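You operate a simulated robot arm through the tools that you are given. There is no shell and no other tool. Be economical: measure what you need, move in short steps, check, and stop when the job is done.

You are at the controls of a simulated two-armed robot. One attempt, no reset.

## Task
On the open end of the bench with the blue door, fold the grey cloth in half.

It is judged by the outcome, as a careful person would: the job done as asked, and still so three seconds after it is handed in. It fails if anything else is knocked over, pushed out of place, dropped, spilled or broken. Flat cloth is picked up by pressing the open fingertips on it (5 to 10 N) and closing them slowly along it; thin cloth reads only 2 to 8 mm in the jaws.

## Robot
Two 7-joint arms with two-finger grippers on one trunk, on a base that drives. Base frame: it is fixed to the floor where the robot stands at the start and does not move with it; the origin is under the middle of the robot, x ahead of it, y to its left, z up; the surface under the hand at the start is at about z = 900. Units: mm, degrees, N and s.
The left shoulder is at the start at [72, 164, 1002], the right one opposite. With the tool pointing down near the work surface each hand reaches from about 220 to 740 mm from the robot's upright axis, wherever it stands, measured 20 degrees to its own side. Places, roughly: open end of the bench with the blue door [500, 0, 900]. Payload 2.45 kg a hand.
Tool frame (each hand has its own): the origin (TCP) lies between the finger pads and is the grasp point; the fingertips stand 26 mm ahead of it; z points along the fingers, y is the line along which they close. The gripper opens to 96 mm. The gripper's body begins 69 mm behind the TCP.
Orientation is that of the tool frame in the base frame, as [roll, pitch, yaw] about the fixed x, y, z axes, in that order (R = Rz(yaw) Ry(pitch) Rx(roll)). With the fingers straight down and closing along the base's y, the tool's x points along the base's -x, its y along +y and its z along -z.

## Interface
- The arms move only by the tool move_arm. It takes "left_motion", "right_motion" or both (then of equal length, played together; a hand with none holds still); each is text: rows parted by semicolons, each of 6 numbers parted by spaces: the shift along the base's x, y, z in mm, then the turn, a rotation vector about the base's x, y, z in degrees. In form: dx dy dz rx ry rz; .... A call has 1 to 20 rows; each row is the pose to reach, as a shift and turn from the pose commanded when the call began. "left_fingers" and "right_fingers" are, for a hand that has rows, the opening, from 0 (shut) to 1 (fully open), set as the call begins (left out, the last holds). A row lasts 0.2 s, in which the tool goes at most 50 mm and 8.6 degrees; a call with a longer step from one row to the next is refused whole, and so is a gripper value outside its range. Where a pose cannot be reached the arm comes as near as it can. A force on the tool above 40 N (or 10 N above the force at the start of the call, whichever is more), or a blocked arm, ends the call early, and 0.2 s more pass. Each finger halts on what it meets, pressing with about 39 N; the grip force reading is that of the motor and also rises with nothing between the fingers. The clock runs only during rows and for 0.2 s after the last one: add rows that repeat a pose to give the fingers time. The reply holds the time, the measured pose of the TCP, the force on the tool along the base axes, the opening and the grip force, in the units named above and with some noise, with the torque about the TCP (base axes, N m) and any sound that the robot's microphone picked up, and new pictures: "show" is both (left out), scene, wrist or none (wrist: the cameras of the hands that moved).
- Cameras (640 x 400 px; columns grow to the right, rows downward): "scene" is now at [196.8, 21.4, 1455.3]; the picture's right is [0.23, -0.97, 0.00], its down [-0.80, -0.19, -0.56] and it looks along [0.55, 0.13, -0.83] (base axes); focal length 251 px, centre (320, 200). "left" rides on the left gripper at [82, -3, -98] in its tool frame; the picture's right is [0.04, 1.00, 0.00], its down [-0.73, 0.03, -0.68] and it looks along [-0.68, 0.03, 0.73] (tool axes); focal length 256 px, centre (320, 200). "right" rides on the right gripper at [82, 3, -98] in its tool frame; the picture's right is [-0.04, 1.00, 0.00], its down [-0.73, -0.03, -0.68] and it looks along [-0.68, -0.03, 0.73] (tool axes); focal length 256 px, centre (320, 200). There is no depth. A picture from a camera that has moved, and an enlarged one, comes with that camera's place and axes in the base frame and with its lens. The place of the scene camera against the robot may be out by one fixed shift of up to 12 mm in any direction.
- slide_trunk(by): slides the trunk up (or, below 0, down) by that many mm; the arms and the scene camera ride with it, the base frame stays. It gives what a move gives, with no picture.
- drive_base(legs): drives the robot by 1 to 6 legs, each [ahead, left, turn to the left] in mm, mm and degrees, along the robot's own axes; the way and the turn of a leg run together, so that a leg with both is an arc; at most 1500 mm and 180 degrees a leg. The arms and the cameras ride along, it lands a little off, and it stops where it bumps. It gives what a move gives, and a new picture of the scene camera.
- turn_head(pan, tilt): turns the head with the scene camera to pan (to the left, within 120 degrees either way) and tilt (down, from -29 to 69), counted from straight ahead of the robot. It gives what a move gives, and a new picture of the scene camera.
- inspect(camera, box): a new picture of the part [left, top, right, bottom] of that camera's present view, enlarged. It takes no simulated time.
- job_done(): hands the job in; it is judged then, once.

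Go step by step. Nothing tells you exact positions but the pictures and the camera data: compare them with the known pose of the tool, close in by small moves and look again before you grip or let go. The budget is 120 turns and 260 pictures, counting those below and the enlarged ones. Unless the task says otherwise, let go and move clear before handing in, and close with one line.

The tools are called after ">>>" by a JSON object that holds its "name" and its "arguments". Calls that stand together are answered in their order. move_arm: Moves the arms, as the interface text tells. Its arguments: {"type":"object","properties":{"left_motion":{"type":"string"},"left_fingers":{"type":"number"},"right_motion":{"type":"string"},"right_fingers":{"type":"number"},"show":{"type":"string","enum":["both","scene","wrist","none"]}},"required":[]} The other tools are called the same way: slide_trunk (by) slides the trunk up or down; drive_base (legs) drives the base; turn_head (pan, tilt) turns the head that bears the scene camera; inspect (camera, box) takes an enlarged picture of a part of a camera's view; job_done () hands the job in.

At the start:

```text
clock: 0.0
left_eef_pos: [527.8, 340.7, 1081.0]
left_tool_rot: [-179.8, -0.2, -180.0]
left_ft_force: [0.2, 1.0, 0.4]
left_moment: [-0.02, -0.04, -0.01]
left_gripper_width: 96.0
left_gripper_force: 0.1
right_eef_pos: [510.3, -112.4, 1100.4]
right_tool_rot: [-179.8, -0.1, -180.0]
right_ft_force: [0.4, 0.5, -0.5]
right_moment: [0.0, 0.01, 0.01]
right_gripper_width: 95.9
right_gripper_force: 0.1
trunk travel left (down, up): [-175.0, 392.0]
robot x, y, heading: [1.3, 2.7, -0.3]
head pan, tilt: [13.5, 55.4]
```

scene: 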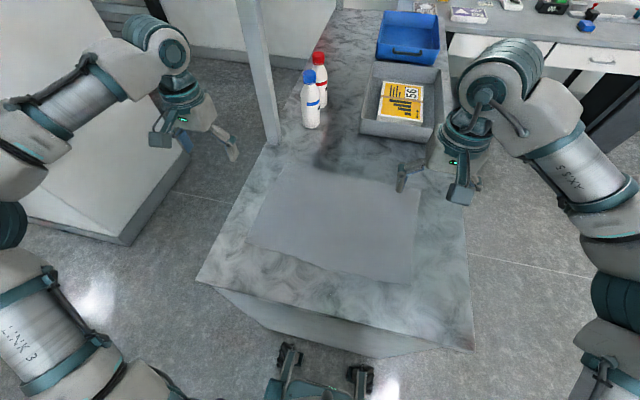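
right: 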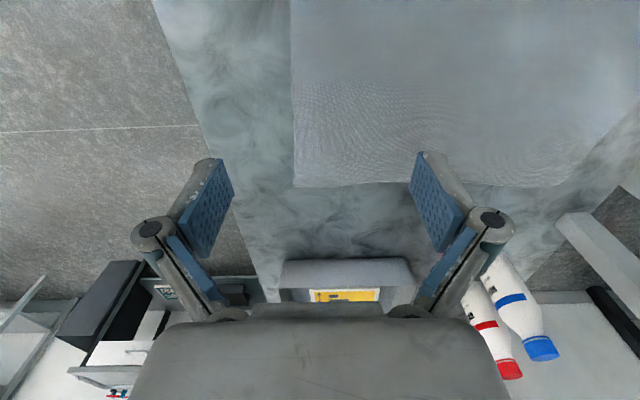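
left: 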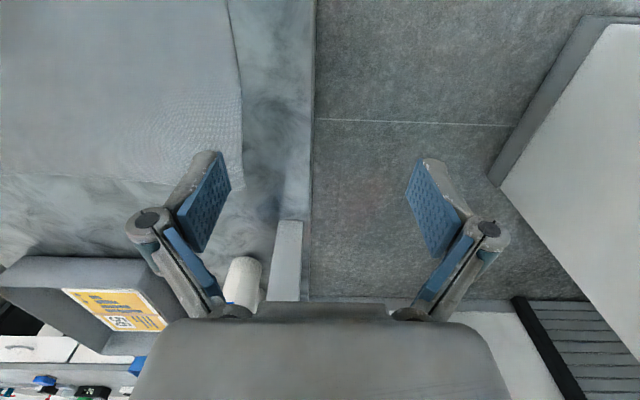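

The grey cloth lies flat, roughly x 404–672 and y −143 to 245. I'll enlarge the view to get its corners and edges more exactly.

>>> {"name": "inspect", "arguments": {"camera": "scene", "box": [220, 140, 460, 300]}}

>>> {"name": "inspect", "arguments": {"camera": "right", "box": [240, 0, 640, 250]}}

```text
2.50 times, centred on (340, 220) of scene
camera zoom: at [196.8, 21.4, 1455.3], right [0.23, -0.97, 0.0], down [-0.8, -0.19, -0.56], along [0.55, 0.13, -0.83], focal length 628 px, centre (270, 150)
```

zoom: 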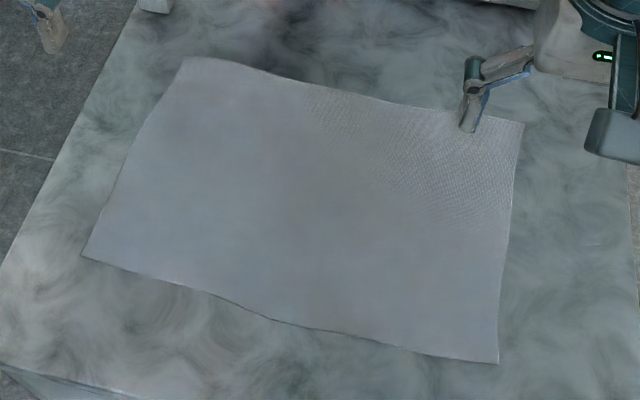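

```text
1.60 times, centred on (440, 125) of right
camera zoom: at [429.0, -107.5, 1199.3], right [0.04, 1.0, 0.0], down [0.73, -0.03, 0.68], along [0.68, -0.03, -0.73], focal length 410 px, centre (128, 320)
```

zoom: 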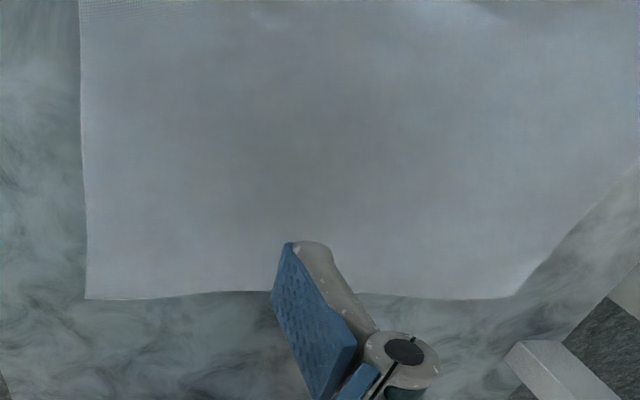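

The cloth is about 270 × 390 mm. I plan to grip both near corners, one with each hand, and carry the near edge over to the far edge, so first I bring both hands above the near corners.

>>> {"name": "move_arm", "arguments": {"left_motion": "-25 -28 -17 0 0 0;-50 -56 -34 0 0 0;-75 -84 -51 0 0 0;-98 -107 -70 0 0 0;-111 -125 -85 0 0 0;-111 -125 -85 0 0 0", "right_motion": "-20 0 -22 0 0 0;-40 0 -44 0 0 0;-60 0 -66 0 0 0;-78 0 -88 0 0 0;-93 0 -105 0 0 0;-93 0 -105 0 0 0", "left_fingers": 0.5, "right_fingers": 0.5}}

```text
clock: 1.4
left_eef_pos: [411.0, 211.5, 1000.2]
left_tool_rot: [180.0, 0.2, -180.0]
left_ft_force: [0.5, -0.2, -0.6]
left_moment: [-0.01, 0.03, 0.01]
left_gripper_width: 48.0
left_gripper_force: 0.0
right_eef_pos: [413.3, -112.7, 996.6]
right_tool_rot: [-180.0, 0.2, 180.0]
right_ft_force: [0.0, -0.6, 0.2]
right_moment: [-0.03, 0.03, 0.0]
right_gripper_width: 48.0
right_gripper_force: 0.1
trunk travel left (down, up): [-175.0, 392.0]
robot x, y, heading: [0.4, -3.0, 0.2]
head pan, tilt: [13.5, 55.4]
camera scene: at [195.7, 18.5, 1455.5], right [0.23, -0.97, 0.0], down [-0.8, -0.19, -0.56], along [0.55, 0.13, -0.83], focal length 251 px, centre (320, 200)
camera right: at [330.8, -108.9, 1096.0], right [0.04, 1.0, 0.0], down [0.73, -0.03, 0.68], along [0.68, -0.03, -0.73], focal length 256 px, centre (320, 200)
camera left: at [328.9, 209.5, 1099.0], right [-0.04, 1.0, 0.0], down [0.73, 0.03, 0.68], along [0.68, 0.03, -0.73], focal length 256 px, centre (320, 200)
```

scene: 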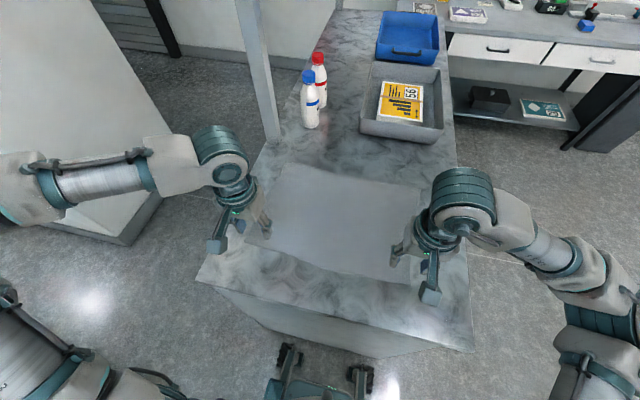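
right: 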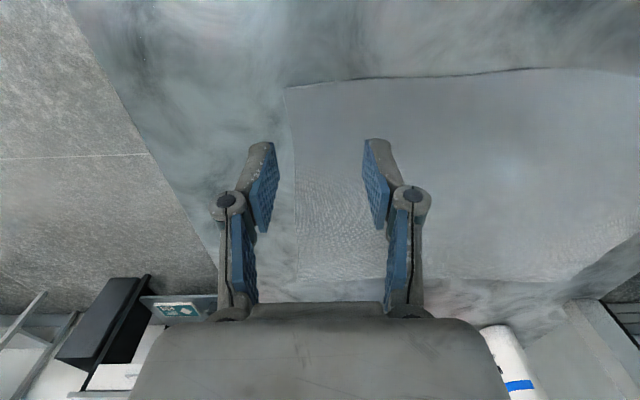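
left: 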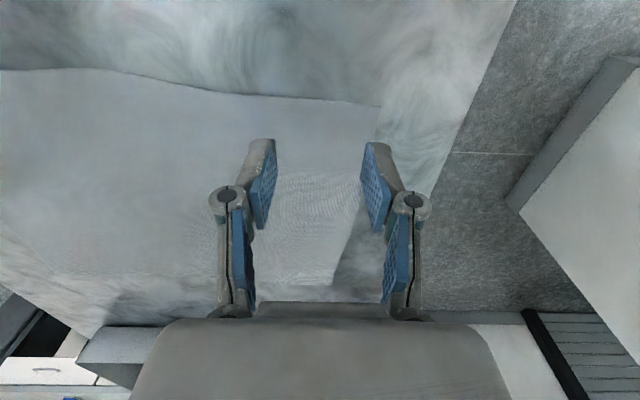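

The wrist cameras put the near-right corner at about (398, −138) and the near-left one at about (411, 262). I'll lower both hands to just above the cloth, with fingers about 40 mm open just inside those corners.

>>> {"name": "move_arm", "arguments": {"left_motion": "3 6 -30 0 0 0;6 13 -60 0 0 0;6 13 -60 0 0 0", "right_motion": "-3 5 -29 0 0 0;-6 9 -56 0 0 0;-6 9 -56 0 0 0", "left_fingers": 0.42, "right_fingers": 0.42, "show": "wrist"}}

```text
clock: 2.2
left_eef_pos: [418.2, 226.1, 940.4]
left_tool_rot: [-179.9, 0.3, -180.0]
left_ft_force: [0.1, 0.2, -1.3]
left_moment: [0.02, -0.01, 0.0]
left_gripper_width: 40.4
left_gripper_force: 0.0
right_eef_pos: [407.4, -103.8, 940.3]
right_tool_rot: [-180.0, 0.2, -180.0]
right_ft_force: [0.2, -0.6, 0.1]
right_moment: [0.02, 0.02, 0.03]
right_gripper_width: 40.4
right_gripper_force: 0.1
trunk travel left (down, up): [-175.0, 392.0]
robot x, y, heading: [1.5, -3.3, -0.3]
head pan, tilt: [13.5, 55.4]
camera right: at [324.5, -99.4, 1039.5], right [0.04, 1.0, 0.0], down [0.73, -0.03, 0.68], along [0.68, -0.03, -0.73], focal length 256 px, centre (320, 200)
camera left: at [335.9, 224.2, 1038.1], right [-0.04, 1.0, 0.0], down [0.73, 0.03, 0.68], along [0.68, 0.03, -0.73], focal length 256 px, centre (320, 200)
```

right: 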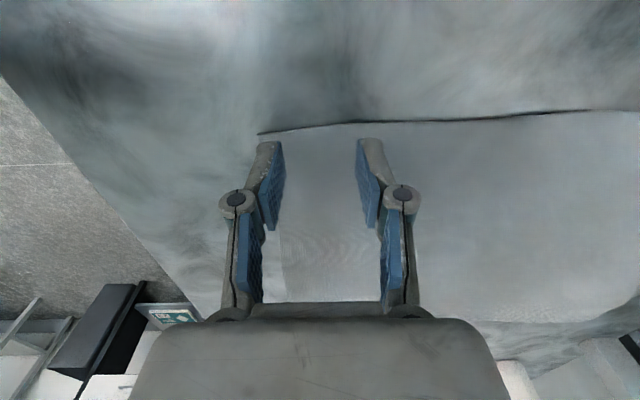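
left: 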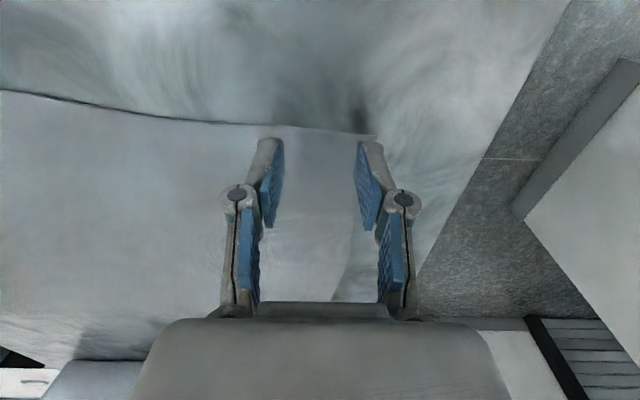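

Both outer fingers sit just inside the corners. I'll move 6 mm further in from the edge and lower gently to make contact.

>>> {"name": "move_arm", "arguments": {"left_motion": "6 -3 0 0 0 0;6 -3 -6 0 0 0;6 -3 -9 0 0 0;6 -3 -12 0 0 0", "right_motion": "6 2 0 0 0 0;6 2 -6 0 0 0;6 2 -9 0 0 0;6 2 -12 0 0 0", "show": "none"}}

```text
clock: 3.2
left_eef_pos: [423.0, 223.5, 928.3]
left_tool_rot: [180.0, 0.2, -179.9]
left_ft_force: [1.6, 0.4, 2.6]
left_moment: [0.01, -0.02, 0.01]
left_gripper_width: 40.2
left_gripper_force: 0.2
right_eef_pos: [412.6, -102.4, 929.9]
right_tool_rot: [-180.0, 0.2, -179.9]
right_ft_force: [-0.1, -0.7, 0.3]
right_moment: [-0.04, -0.01, 0.0]
right_gripper_width: 40.5
right_gripper_force: 0.1
trunk travel left (down, up): [-175.0, 392.0]
robot x, y, heading: [-0.4, -1.5, 0.2]
head pan, tilt: [13.5, 55.4]
```

>>> {"name": "move_arm", "arguments": {"left_motion": "0 0 -1 0 0 0;0 0 -1 0 0 0", "right_motion": "0 0 -2 0 0 0;0 0 -3 0 0 0", "show": "none"}}

```text
clock: 3.8
left_eef_pos: [423.7, 222.4, 927.0]
left_tool_rot: [-180.0, 0.4, -180.0]
left_ft_force: [-0.3, 1.1, 17.8]
left_moment: [0.0, 0.08, -0.01]
left_gripper_width: 40.4
left_gripper_force: 6.2
right_eef_pos: [411.5, -103.4, 927.0]
right_tool_rot: [180.0, 0.2, -180.0]
right_ft_force: [0.4, 0.0, 0.6]
right_moment: [0.04, 0.01, -0.02]
right_gripper_width: 40.4
right_gripper_force: 0.1
trunk travel left (down, up): [-175.0, 392.0]
robot x, y, heading: [-2.6, 1.9, 0.3]
head pan, tilt: [13.5, 55.4]
```

The left hand is pressing a bit hard and the right isn't touching yet, so I'll trim both.

>>> {"name": "move_arm", "arguments": {"left_motion": "0 0 -0.6 0 0 0;0 0 0.6 0 0 0", "right_motion": "0 0 -0.5 0 0 0;0 0 -1 0 0 0", "show": "none"}}

```text
clock: 4.4
left_eef_pos: [423.4, 222.8, 927.9]
left_tool_rot: [180.0, 0.1, -180.0]
left_ft_force: [-0.1, 0.5, 7.6]
left_moment: [-0.05, 0.02, 0.0]
left_gripper_width: 41.4
left_gripper_force: 0.3
right_eef_pos: [412.7, -103.5, 927.4]
right_tool_rot: [-179.9, 0.3, -179.9]
right_ft_force: [-0.4, 0.7, 7.9]
right_moment: [0.01, 0.01, -0.01]
right_gripper_width: 41.1
right_gripper_force: 0.2
trunk travel left (down, up): [-175.0, 392.0]
robot x, y, heading: [1.9, 0.5, 0.2]
head pan, tilt: [13.5, 55.4]
```

Both press at about 8 N. Now I'll close the fingers in stages.

>>> {"name": "move_arm", "arguments": {"left_motion": "0 0 0 0 0 0", "right_motion": "0 0 0 0 0 0", "left_fingers": 0.34, "right_fingers": 0.34, "show": "wrist"}}

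>>> {"name": "move_arm", "arguments": {"left_motion": "0 0 0 0 0 0", "right_motion": "0 0 0 0 0 0", "left_fingers": 0.26, "right_fingers": 0.26, "show": "wrist"}}

```text
clock: 4.8
left_eef_pos: [422.6, 223.3, 928.2]
left_tool_rot: [179.9, 0.2, 180.0]
left_ft_force: [-1.6, 0.0, 9.0]
left_moment: [0.0, 0.05, 0.05]
left_gripper_width: 33.1
left_gripper_force: 0.2
right_eef_pos: [412.2, -103.0, 927.8]
right_tool_rot: [-180.0, 0.3, -180.0]
right_ft_force: [-0.3, -0.4, 10.8]
right_moment: [0.03, 0.03, 0.02]
right_gripper_width: 33.8
right_gripper_force: 0.1
trunk travel left (down, up): [-175.0, 392.0]
robot x, y, heading: [-0.6, -1.3, 0.0]
head pan, tilt: [13.5, 55.4]
camera right: at [329.5, -98.9, 1025.2], right [0.04, 1.0, 0.0], down [0.73, -0.03, 0.68], along [0.68, -0.03, -0.73], focal length 256 px, centre (320, 200)
camera left: at [340.8, 220.5, 1025.4], right [-0.04, 1.0, 0.0], down [0.73, 0.03, 0.68], along [0.68, 0.03, -0.73], focal length 256 px, centre (320, 200)
```

right: 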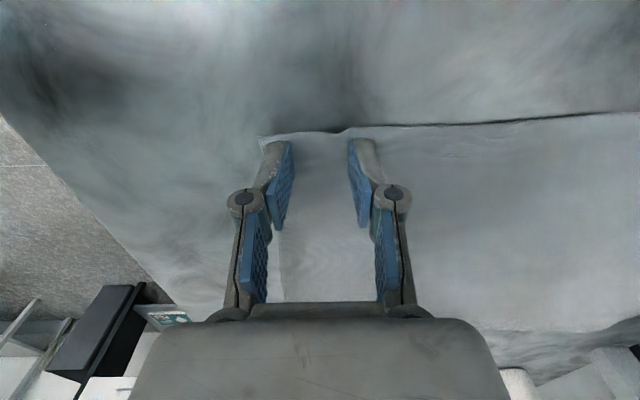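
left: 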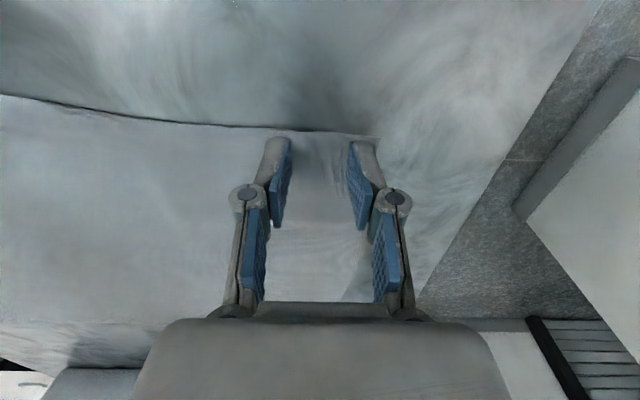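

```text
clock: 5.2
left_eef_pos: [422.7, 222.1, 928.0]
left_tool_rot: [180.0, 0.4, 180.0]
left_ft_force: [-1.5, -0.9, 11.3]
left_moment: [-0.06, 0.08, 0.01]
left_gripper_width: 25.2
left_gripper_force: 0.0
right_eef_pos: [412.3, -102.4, 927.8]
right_tool_rot: [180.0, 0.3, -180.0]
right_ft_force: [-0.3, 2.9, 17.6]
right_moment: [0.21, 0.06, -0.03]
right_gripper_width: 24.3
right_gripper_force: 5.5
trunk travel left (down, up): [-175.0, 392.0]
robot x, y, heading: [-3.1, 2.6, -0.2]
head pan, tilt: [13.5, 55.4]
camera right: at [329.4, -98.7, 1025.3], right [0.04, 1.0, 0.0], down [0.73, -0.03, 0.68], along [0.68, -0.03, -0.73], focal length 256 px, centre (320, 200)
camera left: at [340.9, 220.5, 1025.6], right [-0.04, 1.0, 0.0], down [0.73, 0.03, 0.68], along [0.68, 0.03, -0.73], focal length 256 px, centre (320, 200)
```

right: 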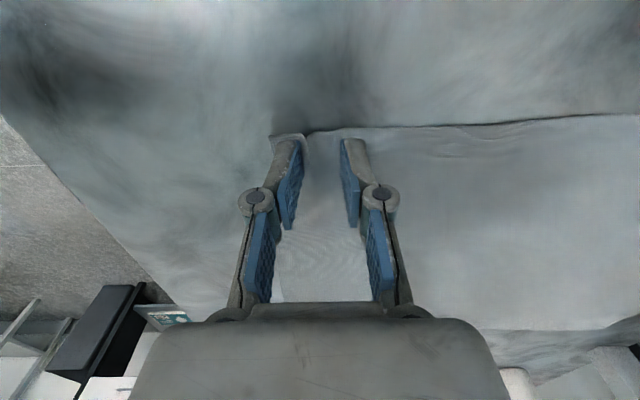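
left: 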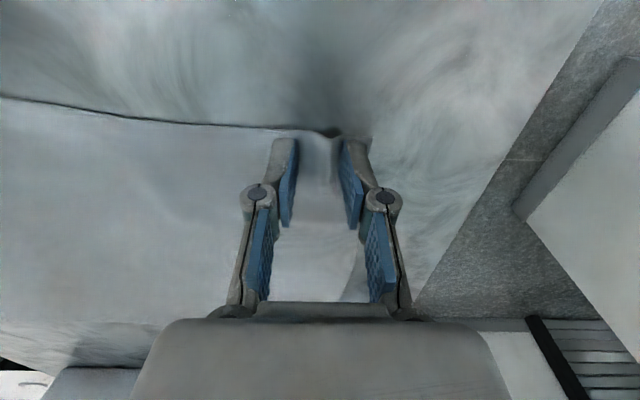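

Pleats are forming between the fingers of both hands. I'll keep closing, easing the right hand up slightly.

>>> {"name": "move_arm", "arguments": {"left_motion": "0 0 0 0 0 0", "right_motion": "0 0 0.5 0 0 0", "left_fingers": 0.18, "right_fingers": 0.18, "show": "none"}}

>>> {"name": "move_arm", "arguments": {"left_motion": "0 0 0 0 0 0", "right_motion": "0 0 0 0 0 0", "left_fingers": 0.1, "right_fingers": 0.1, "show": "wrist"}}

```text
clock: 5.6
left_eef_pos: [422.3, 222.3, 928.3]
left_tool_rot: [-180.0, 0.3, -180.0]
left_ft_force: [-0.4, 0.2, 12.7]
left_moment: [-0.03, 0.08, 0.04]
left_gripper_width: 16.8
left_gripper_force: 0.0
right_eef_pos: [412.3, -103.1, 927.0]
right_tool_rot: [180.0, 0.3, 180.0]
right_ft_force: [1.0, 0.7, 15.3]
right_moment: [0.09, 0.04, 0.0]
right_gripper_width: 17.5
right_gripper_force: 0.0
trunk travel left (down, up): [-175.0, 392.0]
robot x, y, heading: [3.0, 0.0, 0.2]
head pan, tilt: [13.5, 55.4]
```

```text
clock: 6.0
left_eef_pos: [422.8, 223.6, 927.1]
left_tool_rot: [-180.0, 0.3, -180.0]
left_ft_force: [-0.2, -2.0, 11.2]
left_moment: [-0.06, 0.06, -0.01]
left_gripper_width: 9.4
left_gripper_force: 0.0
right_eef_pos: [412.6, -103.2, 928.1]
right_tool_rot: [179.9, 0.3, 180.0]
right_ft_force: [1.0, 2.7, 15.1]
right_moment: [0.07, 0.03, 0.0]
right_gripper_width: 9.6
right_gripper_force: 0.0
trunk travel left (down, up): [-175.0, 392.0]
robot x, y, heading: [2.0, 2.6, 0.1]
head pan, tilt: [13.5, 55.4]
camera right: at [329.3, -98.6, 1025.3], right [0.04, 1.0, 0.0], down [0.73, -0.03, 0.68], along [0.68, -0.03, -0.73], focal length 256 px, centre (320, 200)
camera left: at [341.0, 220.5, 1025.3], right [-0.04, 1.0, 0.0], down [0.73, 0.03, 0.68], along [0.68, 0.03, -0.73], focal length 256 px, centre (320, 200)
```

right: 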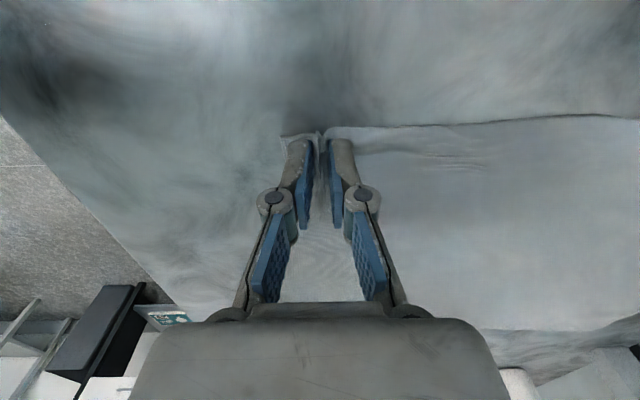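
left: 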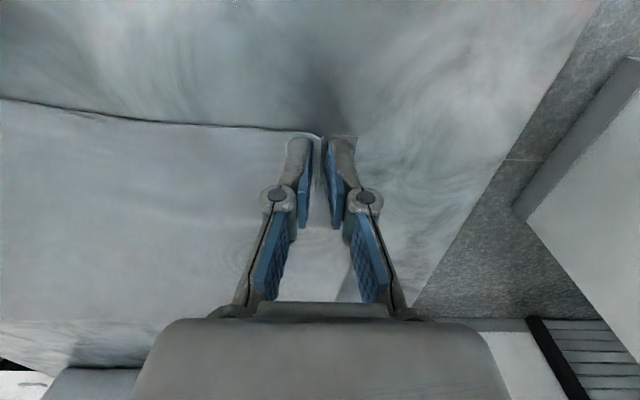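

Both pleats are between the pads, so I'll close fully now.

>>> {"name": "move_arm", "arguments": {"left_motion": "0 0 0 0 0 0;0 0 0 0 0 0", "right_motion": "0 0 0 0 0 0;0 0 0 0 0 0", "left_fingers": 0, "right_fingers": 0, "show": "none"}}

>>> {"name": "move_arm", "arguments": {"left_motion": "5 0 15 0 0 0;10 0 40 0 0 0", "right_motion": "5 0 15 0 0 0;10 0 40 0 0 0", "show": "both"}}

```text
clock: 6.6
left_eef_pos: [422.2, 223.3, 926.8]
left_tool_rot: [-179.9, 0.3, -179.9]
left_ft_force: [0.5, -9.4, 3.2]
left_moment: [-0.16, 0.07, 0.03]
left_gripper_width: 3.2
left_gripper_force: 34.3
right_eef_pos: [412.2, -101.8, 927.6]
right_tool_rot: [-180.0, 0.2, -180.0]
right_ft_force: [0.8, 9.7, 14.5]
right_moment: [0.31, 0.13, -0.08]
right_gripper_width: 3.2
right_gripper_force: 32.1
trunk travel left (down, up): [-175.0, 392.0]
robot x, y, heading: [-2.7, 2.1, -0.2]
head pan, tilt: [13.5, 55.4]
```

```text
clock: 7.2
left_eef_pos: [434.9, 223.4, 967.6]
left_tool_rot: [179.9, 0.3, -180.0]
left_ft_force: [-1.7, -10.1, 0.0]
left_moment: [-0.26, 0.03, -0.01]
left_gripper_width: 2.6
left_gripper_force: 34.1
right_eef_pos: [420.8, -103.4, 966.4]
right_tool_rot: [-180.0, 0.2, 180.0]
right_ft_force: [0.5, 9.1, 0.2]
right_moment: [0.29, -0.04, -0.11]
right_gripper_width: 3.1
right_gripper_force: 32.3
trunk travel left (down, up): [-175.0, 392.0]
robot x, y, heading: [0.7, -1.0, 0.1]
head pan, tilt: [13.5, 55.4]
camera scene: at [194.3, 19.0, 1455.7], right [0.23, -0.97, 0.0], down [-0.8, -0.19, -0.56], along [0.55, 0.13, -0.83], focal length 251 px, centre (320, 200)
camera right: at [338.7, -99.0, 1064.8], right [0.04, 1.0, 0.0], down [0.73, -0.03, 0.68], along [0.68, -0.03, -0.73], focal length 256 px, centre (320, 200)
camera left: at [352.3, 220.0, 1065.3], right [-0.04, 1.0, 0.0], down [0.73, 0.03, 0.68], along [0.68, 0.03, -0.73], focal length 256 px, centre (320, 200)
```

scene: 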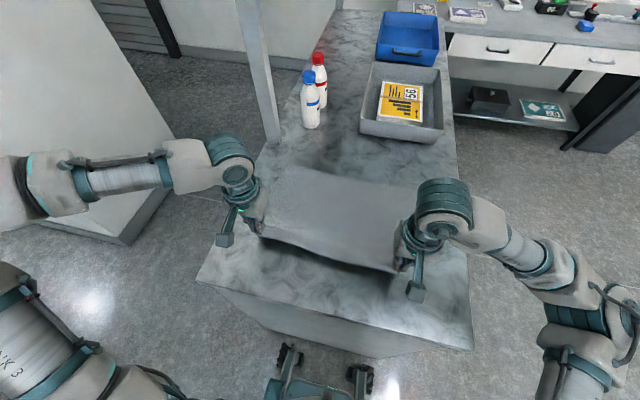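
right: 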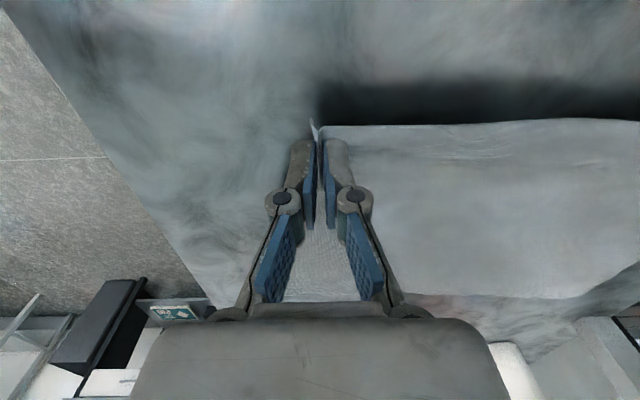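
left: 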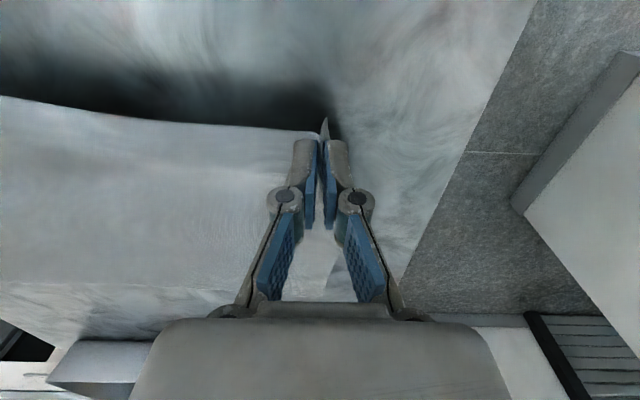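

Both near corners are pinched, with about 10 N of tension between the hands. I'll relax that by a few mm and start an arc toward the far edge, stopping past the top to look.

>>> {"name": "move_arm", "arguments": {"left_motion": "10 -2 18 0 0 0;19 -4 32 0 0 0;36 -5 46 0 0 0;52 -6 57 0 0 0;72 -7 65 0 0 0;92 -9 70 0 0 0;114 -11 71 0 0 0;136 -12 70 0 0 0", "right_motion": "10 1 18 0 0 0;19 2 32 0 0 0;36 1 46 0 0 0;52 0 57 0 0 0;72 -1 65 0 0 0;92 -3 70 0 0 0;114 -4 71 0 0 0;136 -5 70 0 0 0"}}

```text
clock: 9.0
left_eef_pos: [573.2, 212.9, 1032.9]
left_tool_rot: [-180.0, 0.0, -179.8]
left_ft_force: [-0.2, -4.1, -0.2]
left_moment: [-0.13, 0.0, 0.0]
left_gripper_width: 1.1
left_gripper_force: 29.4
right_eef_pos: [561.5, -106.4, 1035.1]
right_tool_rot: [-179.9, 0.0, -179.9]
right_ft_force: [-0.2, 3.8, -0.3]
right_moment: [0.12, -0.01, 0.02]
right_gripper_width: 1.9
right_gripper_force: 30.1
trunk travel left (down, up): [-175.0, 392.0]
robot x, y, heading: [-2.0, -0.5, -0.1]
head pan, tilt: [13.5, 55.4]
camera scene: at [200.7, 19.8, 1454.5], right [0.23, -0.97, 0.0], down [-0.81, -0.19, -0.56], along [0.55, 0.13, -0.83], focal length 251 px, centre (320, 200)
camera right: at [479.4, -102.3, 1134.2], right [0.04, 1.0, 0.0], down [0.73, -0.03, 0.68], along [0.68, -0.03, -0.73], focal length 256 px, centre (320, 200)
camera left: at [491.0, 209.9, 1132.1], right [-0.04, 1.0, 0.0], down [0.73, 0.03, 0.68], along [0.68, 0.03, -0.73], focal length 256 px, centre (320, 200)
```

scene: 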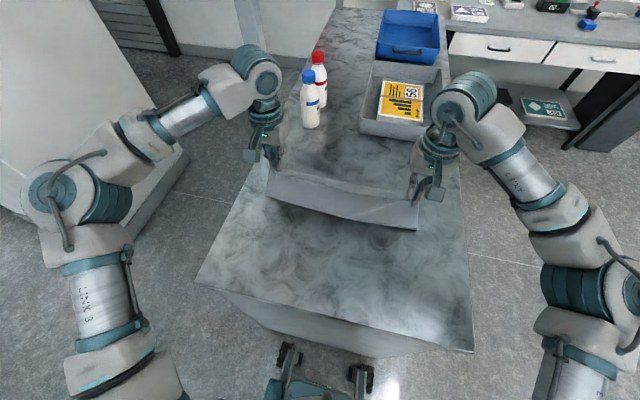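
right: 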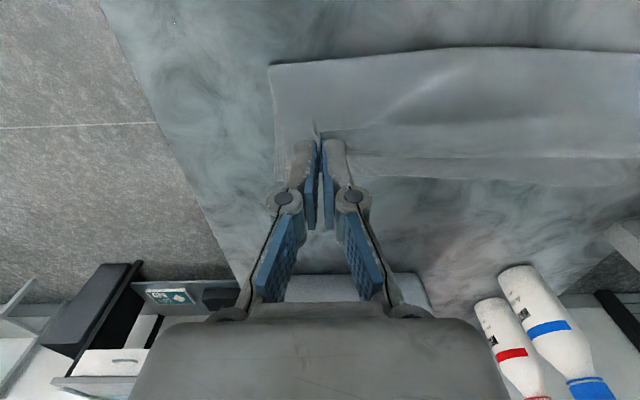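
left: 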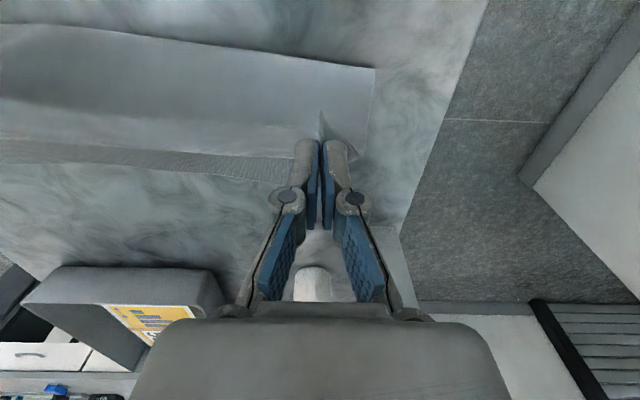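

The near edge now hangs taut past mid-way, with the lower layer's far edge still at about x 672–683. I'll continue over and down, stopping 30 mm above the bench to check alignment.

>>> {"name": "move_arm", "arguments": {"left_motion": "20 -1 -4 0 0 0;40 -2 -12 0 0 0;60 -3 -24 0 0 0;78 -4 -38 0 0 0;94 -5 -52 0 0 0;106 -6 -66 0 0 0;112 -7 -75 0 0 0;112 -7 -75 0 0 0", "right_motion": "20 -1 -4 0 0 0;40 -2 -12 0 0 0;60 -3 -24 0 0 0;78 -4 -38 0 0 0;94 -5 -52 0 0 0;106 -6 -66 0 0 0;112 -7 -75 0 0 0;112 -7 -75 0 0 0"}}

```text
clock: 10.8
left_eef_pos: [628.2, 230.5, 931.7]
left_tool_rot: [-179.9, 0.1, 180.0]
left_ft_force: [-0.5, 0.0, -0.2]
left_moment: [0.03, 0.06, 0.01]
left_gripper_width: 0.0
left_gripper_force: 28.7
left hand out of reach, approached as far as the arm can: row 1, 2, 3, 4, 5, 6, 7, 8
right_eef_pos: [673.0, -114.9, 957.0]
right_tool_rot: [-179.9, 0.0, 180.0]
right_ft_force: [1.4, 0.0, -1.3]
right_moment: [-0.02, 0.07, -0.04]
right_gripper_width: 2.3
right_gripper_force: 30.1
trunk travel left (down, up): [-175.0, 392.0]
robot x, y, heading: [-1.2, 0.3, -0.0]
head pan, tilt: [13.5, 55.4]
camera scene: at [199.2, 20.1, 1454.7], right [0.23, -0.97, 0.0], down [-0.8, -0.19, -0.56], along [0.55, 0.13, -0.83], focal length 251 px, centre (320, 200)
camera right: at [591.0, -110.1, 1056.2], right [0.04, 1.0, 0.0], down [0.73, -0.03, 0.68], along [0.68, -0.03, -0.73], focal length 256 px, centre (320, 200)
camera left: at [546.3, 228.5, 1028.4], right [-0.04, 1.0, 0.0], down [0.73, 0.03, 0.68], along [0.68, 0.03, -0.73], focal length 256 px, centre (320, 200)
```

scene: 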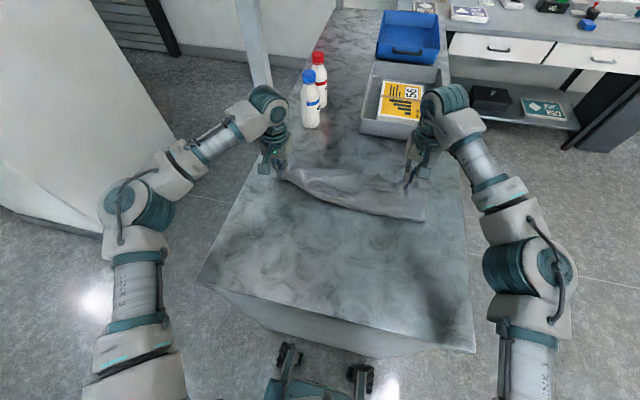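
right: 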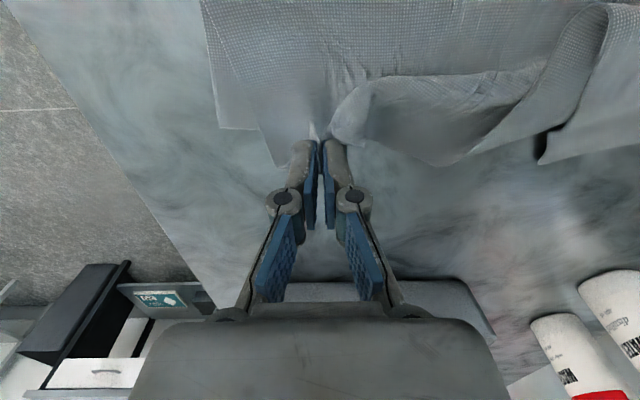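
left: 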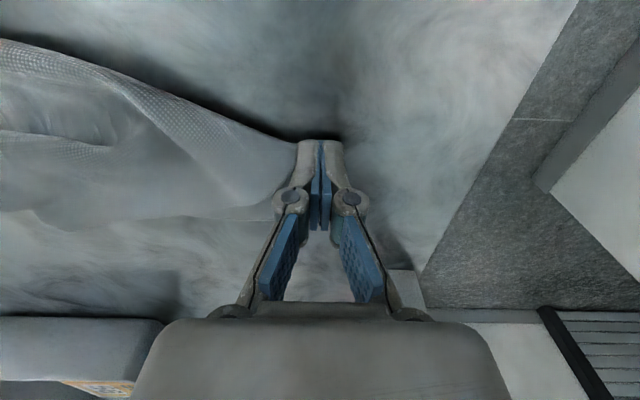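

The left arm hit its limit and its corner slipped out of the jaws, while the right hand still holds. I'll look closely at the cloth before doing anything.

>>> {"name": "inspect", "arguments": {"camera": "scene", "box": [240, 130, 460, 250]}}

>>> {"name": "inspect", "arguments": {"camera": "left", "box": [0, 0, 420, 300]}}

```text
2.91 times, centred on (350, 190) of scene
camera zoom: at [199.2, 20.1, 1454.7], right [0.23, -0.97, 0.0], down [-0.8, -0.19, -0.56], along [0.55, 0.13, -0.83], focal length 730 px, centre (233, 229)
```

zoom: 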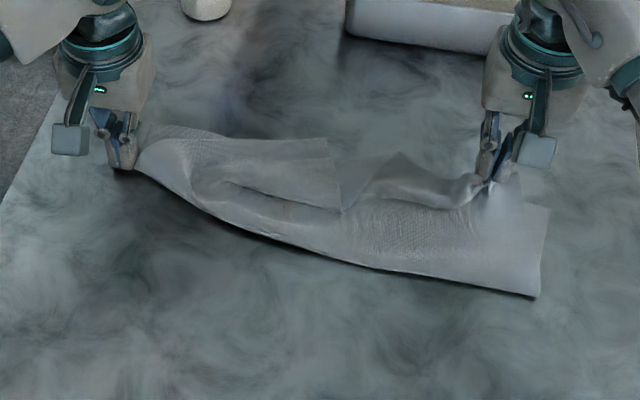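

```text
1.33 times, centred on (210, 150) of left
camera zoom: at [546.3, 228.5, 1028.4], right [-0.04, 1.0, 0.0], down [0.73, 0.03, 0.68], along [0.68, 0.03, -0.73], focal length 341 px, centre (467, 267)
```

zoom: 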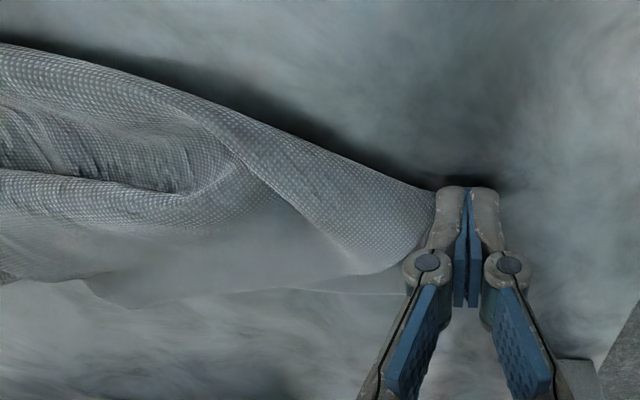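

The left hand holds nothing now, so I'll raise it gently clear of the cloth. The right hand keeps its grip for unfolding.

>>> {"name": "move_arm", "arguments": {"left_motion": "0 0 20 0 0 0;0 0 40 0 0 0;0 0 60 0 0 0", "show": "none"}}

```text
clock: 11.6
left_eef_pos: [620.7, 240.0, 966.8]
left_tool_rot: [-179.8, 0.2, -180.0]
left_ft_force: [-0.7, -0.3, -0.3]
left_moment: [0.01, -0.01, 0.02]
left_gripper_width: 0.0
left_gripper_force: 28.7
left hand out of reach, approached as far as the arm can: row 1, 2, 3
right_eef_pos: [672.1, -114.3, 958.4]
right_tool_rot: [-179.8, 0.3, 180.0]
right_ft_force: [-0.2, 0.7, 1.6]
right_moment: [0.01, 0.02, 0.02]
right_gripper_width: 2.2
right_gripper_force: 33.0
trunk travel left (down, up): [-175.0, 392.0]
robot x, y, heading: [0.1, 0.1, -0.1]
head pan, tilt: [13.5, 55.4]
```

>>> {"name": "move_arm", "arguments": {"left_motion": "-30 10 10 0 0 0;-60 30 20 0 0 0;-80 60 40 0 0 0;-100 80 60 0 0 0;-120 100 60 0 0 0", "show": "both"}}

```text
clock: 12.8
left_eef_pos: [501.8, 339.8, 1024.6]
left_tool_rot: [-179.9, 0.2, -180.0]
left_ft_force: [0.4, -0.4, -0.8]
left_moment: [-0.01, 0.04, -0.02]
left_gripper_width: 0.1
left_gripper_force: 28.5
right_eef_pos: [671.9, -113.3, 959.1]
right_tool_rot: [-179.9, 0.2, 180.0]
right_ft_force: [0.7, -0.1, 2.3]
right_moment: [0.01, 0.02, 0.01]
right_gripper_width: 1.7
right_gripper_force: 29.9
trunk travel left (down, up): [-175.0, 392.0]
robot x, y, heading: [-1.0, 2.6, 0.1]
head pan, tilt: [13.5, 55.4]
camera scene: at [196.0, 21.5, 1455.4], right [0.23, -0.97, 0.0], down [-0.8, -0.19, -0.56], along [0.55, 0.13, -0.83], focal length 251 px, centre (320, 200)
camera left: at [419.4, 337.6, 1122.9], right [-0.04, 1.0, 0.0], down [0.73, 0.03, 0.68], along [0.68, 0.03, -0.73], focal length 256 px, centre (320, 200)
```

scene: 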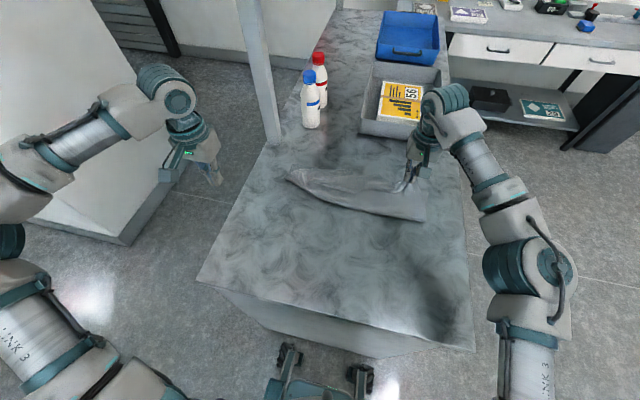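
left: 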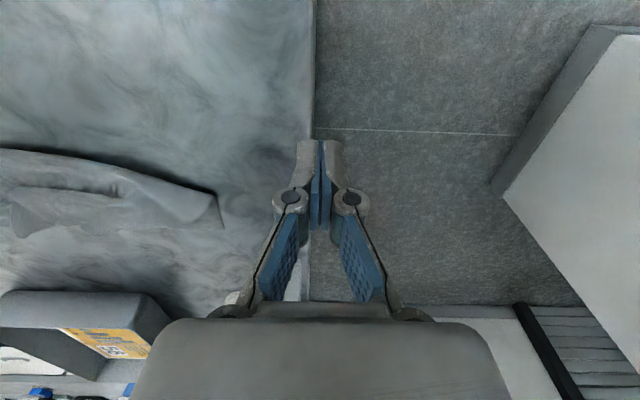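

The left arm's reach ends near x ≈ 625 here, which is why it let go. I'll look at the cloth again, then use the right hand to pull its corner back and unfold.

>>> {"name": "inspect", "arguments": {"camera": "scene", "box": [270, 150, 440, 240]}}

>>> {"name": "inspect", "arguments": {"camera": "right", "box": [180, 0, 640, 240]}}

```text
3.76 times, centred on (355, 195) of scene
camera zoom: at [196.0, 21.5, 1455.4], right [0.23, -0.97, 0.0], down [-0.8, -0.19, -0.56], along [0.55, 0.13, -0.83], focal length 945 px, centre (188, 219)
```

zoom: 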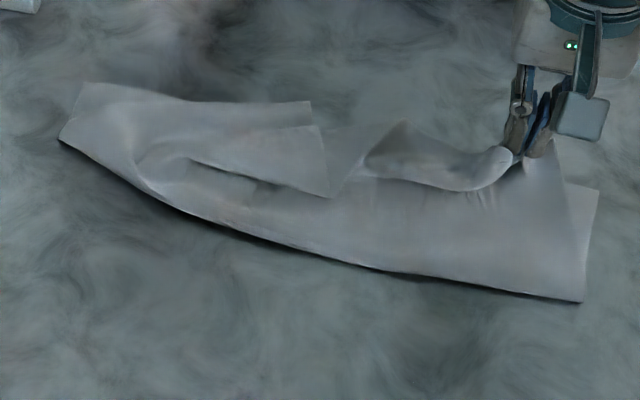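

```text
1.39 times, centred on (410, 120) of right
camera zoom: at [589.3, -109.7, 1058.4], right [0.04, 1.0, 0.0], down [0.73, -0.03, 0.68], along [0.68, -0.03, -0.73], focal length 356 px, centre (195, 311)
```

zoom: 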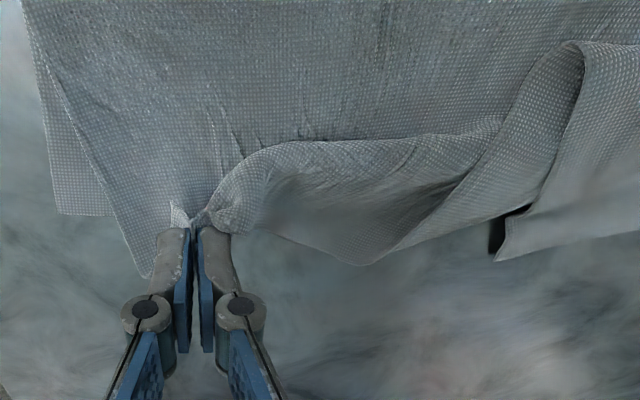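

The right hand still holds the near-right corner, and the near-left corner lies flipped on top. I'll carry the right corner up and back toward the near side to peel the cloth open.

>>> {"name": "move_arm", "arguments": {"right_motion": "-10 0 30 0 0 0;-25 0 60 0 0 0;-50 0 80 0 0 0;-80 0 90 0 0 0;-110 -2 90 0 0 0;-140 -4 90 0 0 0;-170 -6 85 0 0 0;-200 -8 75 0 0 0;-230 -10 60 0 0 0;-250 -14 40 0 0 0;-260 -18 20 0 0 0;-260 -18 20 0 0 0"}}

```text
clock: 15.4
left_eef_pos: [501.4, 339.0, 1025.2]
left_tool_rot: [-179.9, 0.2, -180.0]
left_ft_force: [-0.4, -0.5, -0.2]
left_moment: [-0.02, 0.0, 0.01]
left_gripper_width: 0.0
left_gripper_force: 29.1
right_eef_pos: [409.4, -129.7, 983.1]
right_tool_rot: [-179.9, 0.2, 180.0]
right_ft_force: [0.0, 0.2, 3.0]
right_moment: [-0.01, 0.0, 0.0]
right_gripper_width: 1.3
right_gripper_force: 29.4
trunk travel left (down, up): [-175.0, 392.0]
robot x, y, heading: [-3.0, -1.1, 0.2]
head pan, tilt: [13.5, 55.4]
camera scene: at [196.0, 20.0, 1455.4], right [0.23, -0.97, 0.0], down [-0.8, -0.19, -0.56], along [0.55, 0.13, -0.83], focal length 251 px, centre (320, 200)
camera right: at [328.1, -125.8, 1080.9], right [0.04, 1.0, 0.0], down [0.73, -0.03, 0.68], along [0.68, -0.03, -0.73], focal length 256 px, centre (320, 200)
```

scene: 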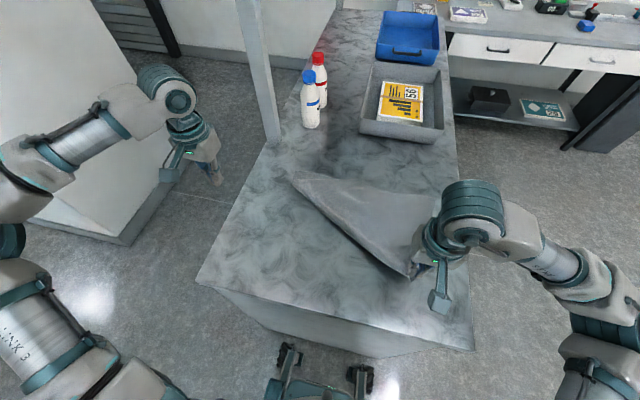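
right: 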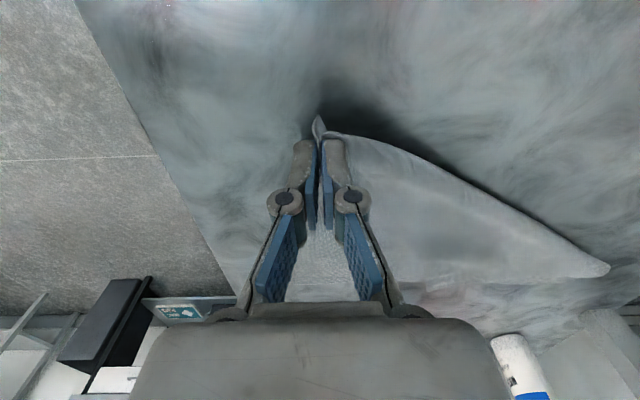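

>>> {"name": "inspect", "arguments": {"camera": "scene", "box": [275, 150, 455, 290]}}

>>> {"name": "inspect", "arguments": {"camera": "right", "box": [270, 90, 640, 320]}}

```text
2.86 times, centred on (365, 220) of scene
camera zoom: at [196.0, 20.0, 1455.4], right [0.23, -0.97, 0.0], down [-0.8, -0.19, -0.56], along [0.55, 0.13, -0.83], focal length 717 px, centre (191, 143)
```

zoom: 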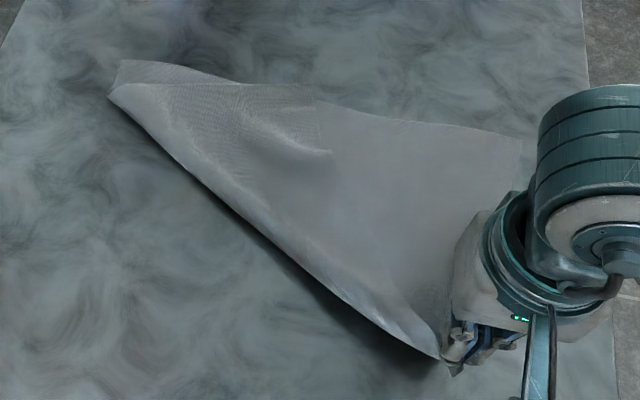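

```text
1.73 times, centred on (455, 205) of right
camera zoom: at [328.1, -125.8, 1080.9], right [0.04, 1.0, 0.0], down [0.73, -0.03, 0.68], along [0.68, -0.03, -0.73], focal length 443 px, centre (86, 191)
```

zoom: 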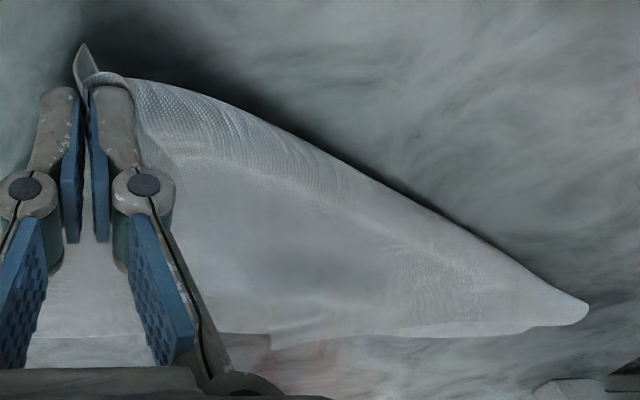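

The near-left corner lies flipped on top of the cloth around (583, −20). I'll bring the left hand over it for a closer view.

>>> {"name": "move_arm", "arguments": {"left_motion": "0 -40 10 0 0 0;0 -80 20 0 0 0;0 -120 30 0 0 0;0 -160 40 0 0 0;0 -200 40 0 0 0;0 -240 40 0 0 0;0 -260 40 0 0 0;0 -260 40 0 0 0", "left_fingers": 0.42, "show": "wrist"}}

```text
clock: 17.2
left_eef_pos: [477.3, 138.3, 1055.2]
left_tool_rot: [180.0, 0.3, 180.0]
left_ft_force: [-0.6, 0.0, -0.3]
left_moment: [-0.02, -0.03, 0.01]
left_gripper_width: 40.2
left_gripper_force: 0.0
left hand out of reach, approached as far as the arm can: row 5, 6, 7, 8
right_eef_pos: [410.1, -131.3, 982.4]
right_tool_rot: [179.9, 0.3, 180.0]
right_ft_force: [0.3, 0.6, 1.8]
right_moment: [-0.07, 0.0, 0.0]
right_gripper_width: 1.2
right_gripper_force: 28.4
trunk travel left (down, up): [-175.0, 392.0]
robot x, y, heading: [1.0, -0.7, 0.1]
head pan, tilt: [13.5, 55.4]
camera left: at [394.9, 135.5, 1152.5], right [-0.04, 1.0, 0.0], down [0.73, 0.03, 0.68], along [0.68, 0.03, -0.73], focal length 256 px, centre (320, 200)
```

left: 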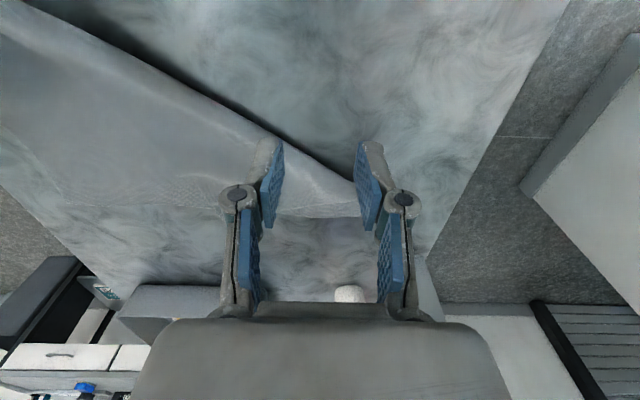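

The left arm seems limited by a wrist or elbow joint at this yaw rather than by distance. I'll test whether yawing the hand clockwise frees it.

>>> {"name": "move_arm", "arguments": {"left_motion": "0 0 0 0 0 -8;0 0 0 0 0 -16;0 0 0 0 0 -24;0 0 0 0 0 -30;0 -30 0 0 0 -30;0 -60 0 0 0 -30;0 -60 0 0 0 -30", "show": "both"}}

```text
clock: 18.8
left_eef_pos: [462.8, 123.3, 1051.3]
left_tool_rot: [-179.9, 0.2, 150.1]
left_ft_force: [-0.2, 0.2, -0.6]
left_moment: [0.01, 0.01, -0.03]
left_gripper_width: 40.3
left_gripper_force: 0.1
left hand out of reach, approached as far as the arm can: row 5, 6, 7
right_eef_pos: [411.4, -131.4, 981.9]
right_tool_rot: [180.0, 0.1, -179.9]
right_ft_force: [0.1, -0.4, 1.6]
right_moment: [0.08, 0.04, -0.04]
right_gripper_width: 1.1
right_gripper_force: 30.3
trunk travel left (down, up): [-175.0, 392.0]
robot x, y, heading: [-4.2, 3.0, -0.2]
head pan, tilt: [13.5, 55.4]
camera scene: at [198.3, 17.9, 1455.0], right [0.23, -0.97, 0.0], down [-0.8, -0.19, -0.56], along [0.55, 0.13, -0.83], focal length 251 px, centre (320, 200)
camera left: at [390.9, 162.6, 1149.5], right [0.46, 0.89, 0.0], down [0.65, -0.34, 0.68], along [0.6, -0.32, -0.73], focal length 256 px, centre (320, 200)
```

scene: 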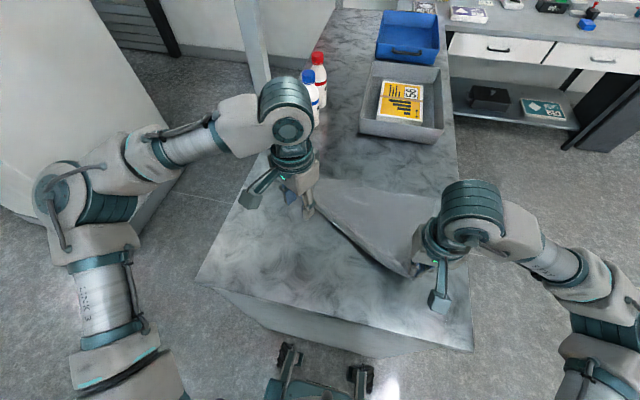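
left: 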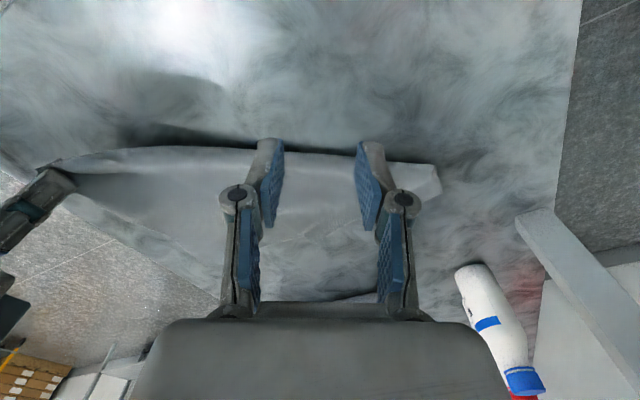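

Yaw alone doesn't free it. I'll restore the yaw and try another way round, pulling in near the body first and then going right, so the elbow takes another posture.

>>> {"name": "move_arm", "arguments": {"left_motion": "-25 0 0 0 0 8;-50 0 0 0 0 16;-75 0 0 0 0 24;-100 0 0 0 0 30;-120 -20 0 0 0 30;-120 -50 0 0 0 30;-120 -80 0 0 0 30;-120 -80 0 0 0 30", "show": "scene"}}

```text
clock: 20.6
left_eef_pos: [345.0, 85.2, 1049.3]
left_tool_rot: [-179.9, 0.2, -179.9]
left_ft_force: [0.1, 0.8, 0.0]
left_moment: [0.01, 0.02, -0.03]
left_gripper_width: 40.5
left_gripper_force: 0.1
left hand out of reach, approached as far as the arm can: row 6, 7, 8
right_eef_pos: [411.8, -131.0, 982.2]
right_tool_rot: [-180.0, 0.1, 179.9]
right_ft_force: [-0.7, -0.3, 1.6]
right_moment: [-0.11, 0.07, -0.03]
right_gripper_width: 1.0
right_gripper_force: 29.4
trunk travel left (down, up): [-175.0, 392.0]
robot x, y, heading: [-1.9, 1.8, 0.2]
head pan, tilt: [13.5, 55.4]
camera scene: at [196.9, 19.1, 1455.2], right [0.23, -0.97, 0.0], down [-0.8, -0.19, -0.56], along [0.55, 0.13, -0.83], focal length 251 px, centre (320, 200)
```

scene: 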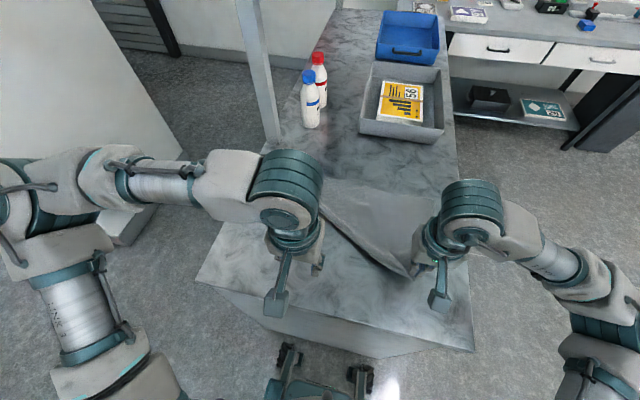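

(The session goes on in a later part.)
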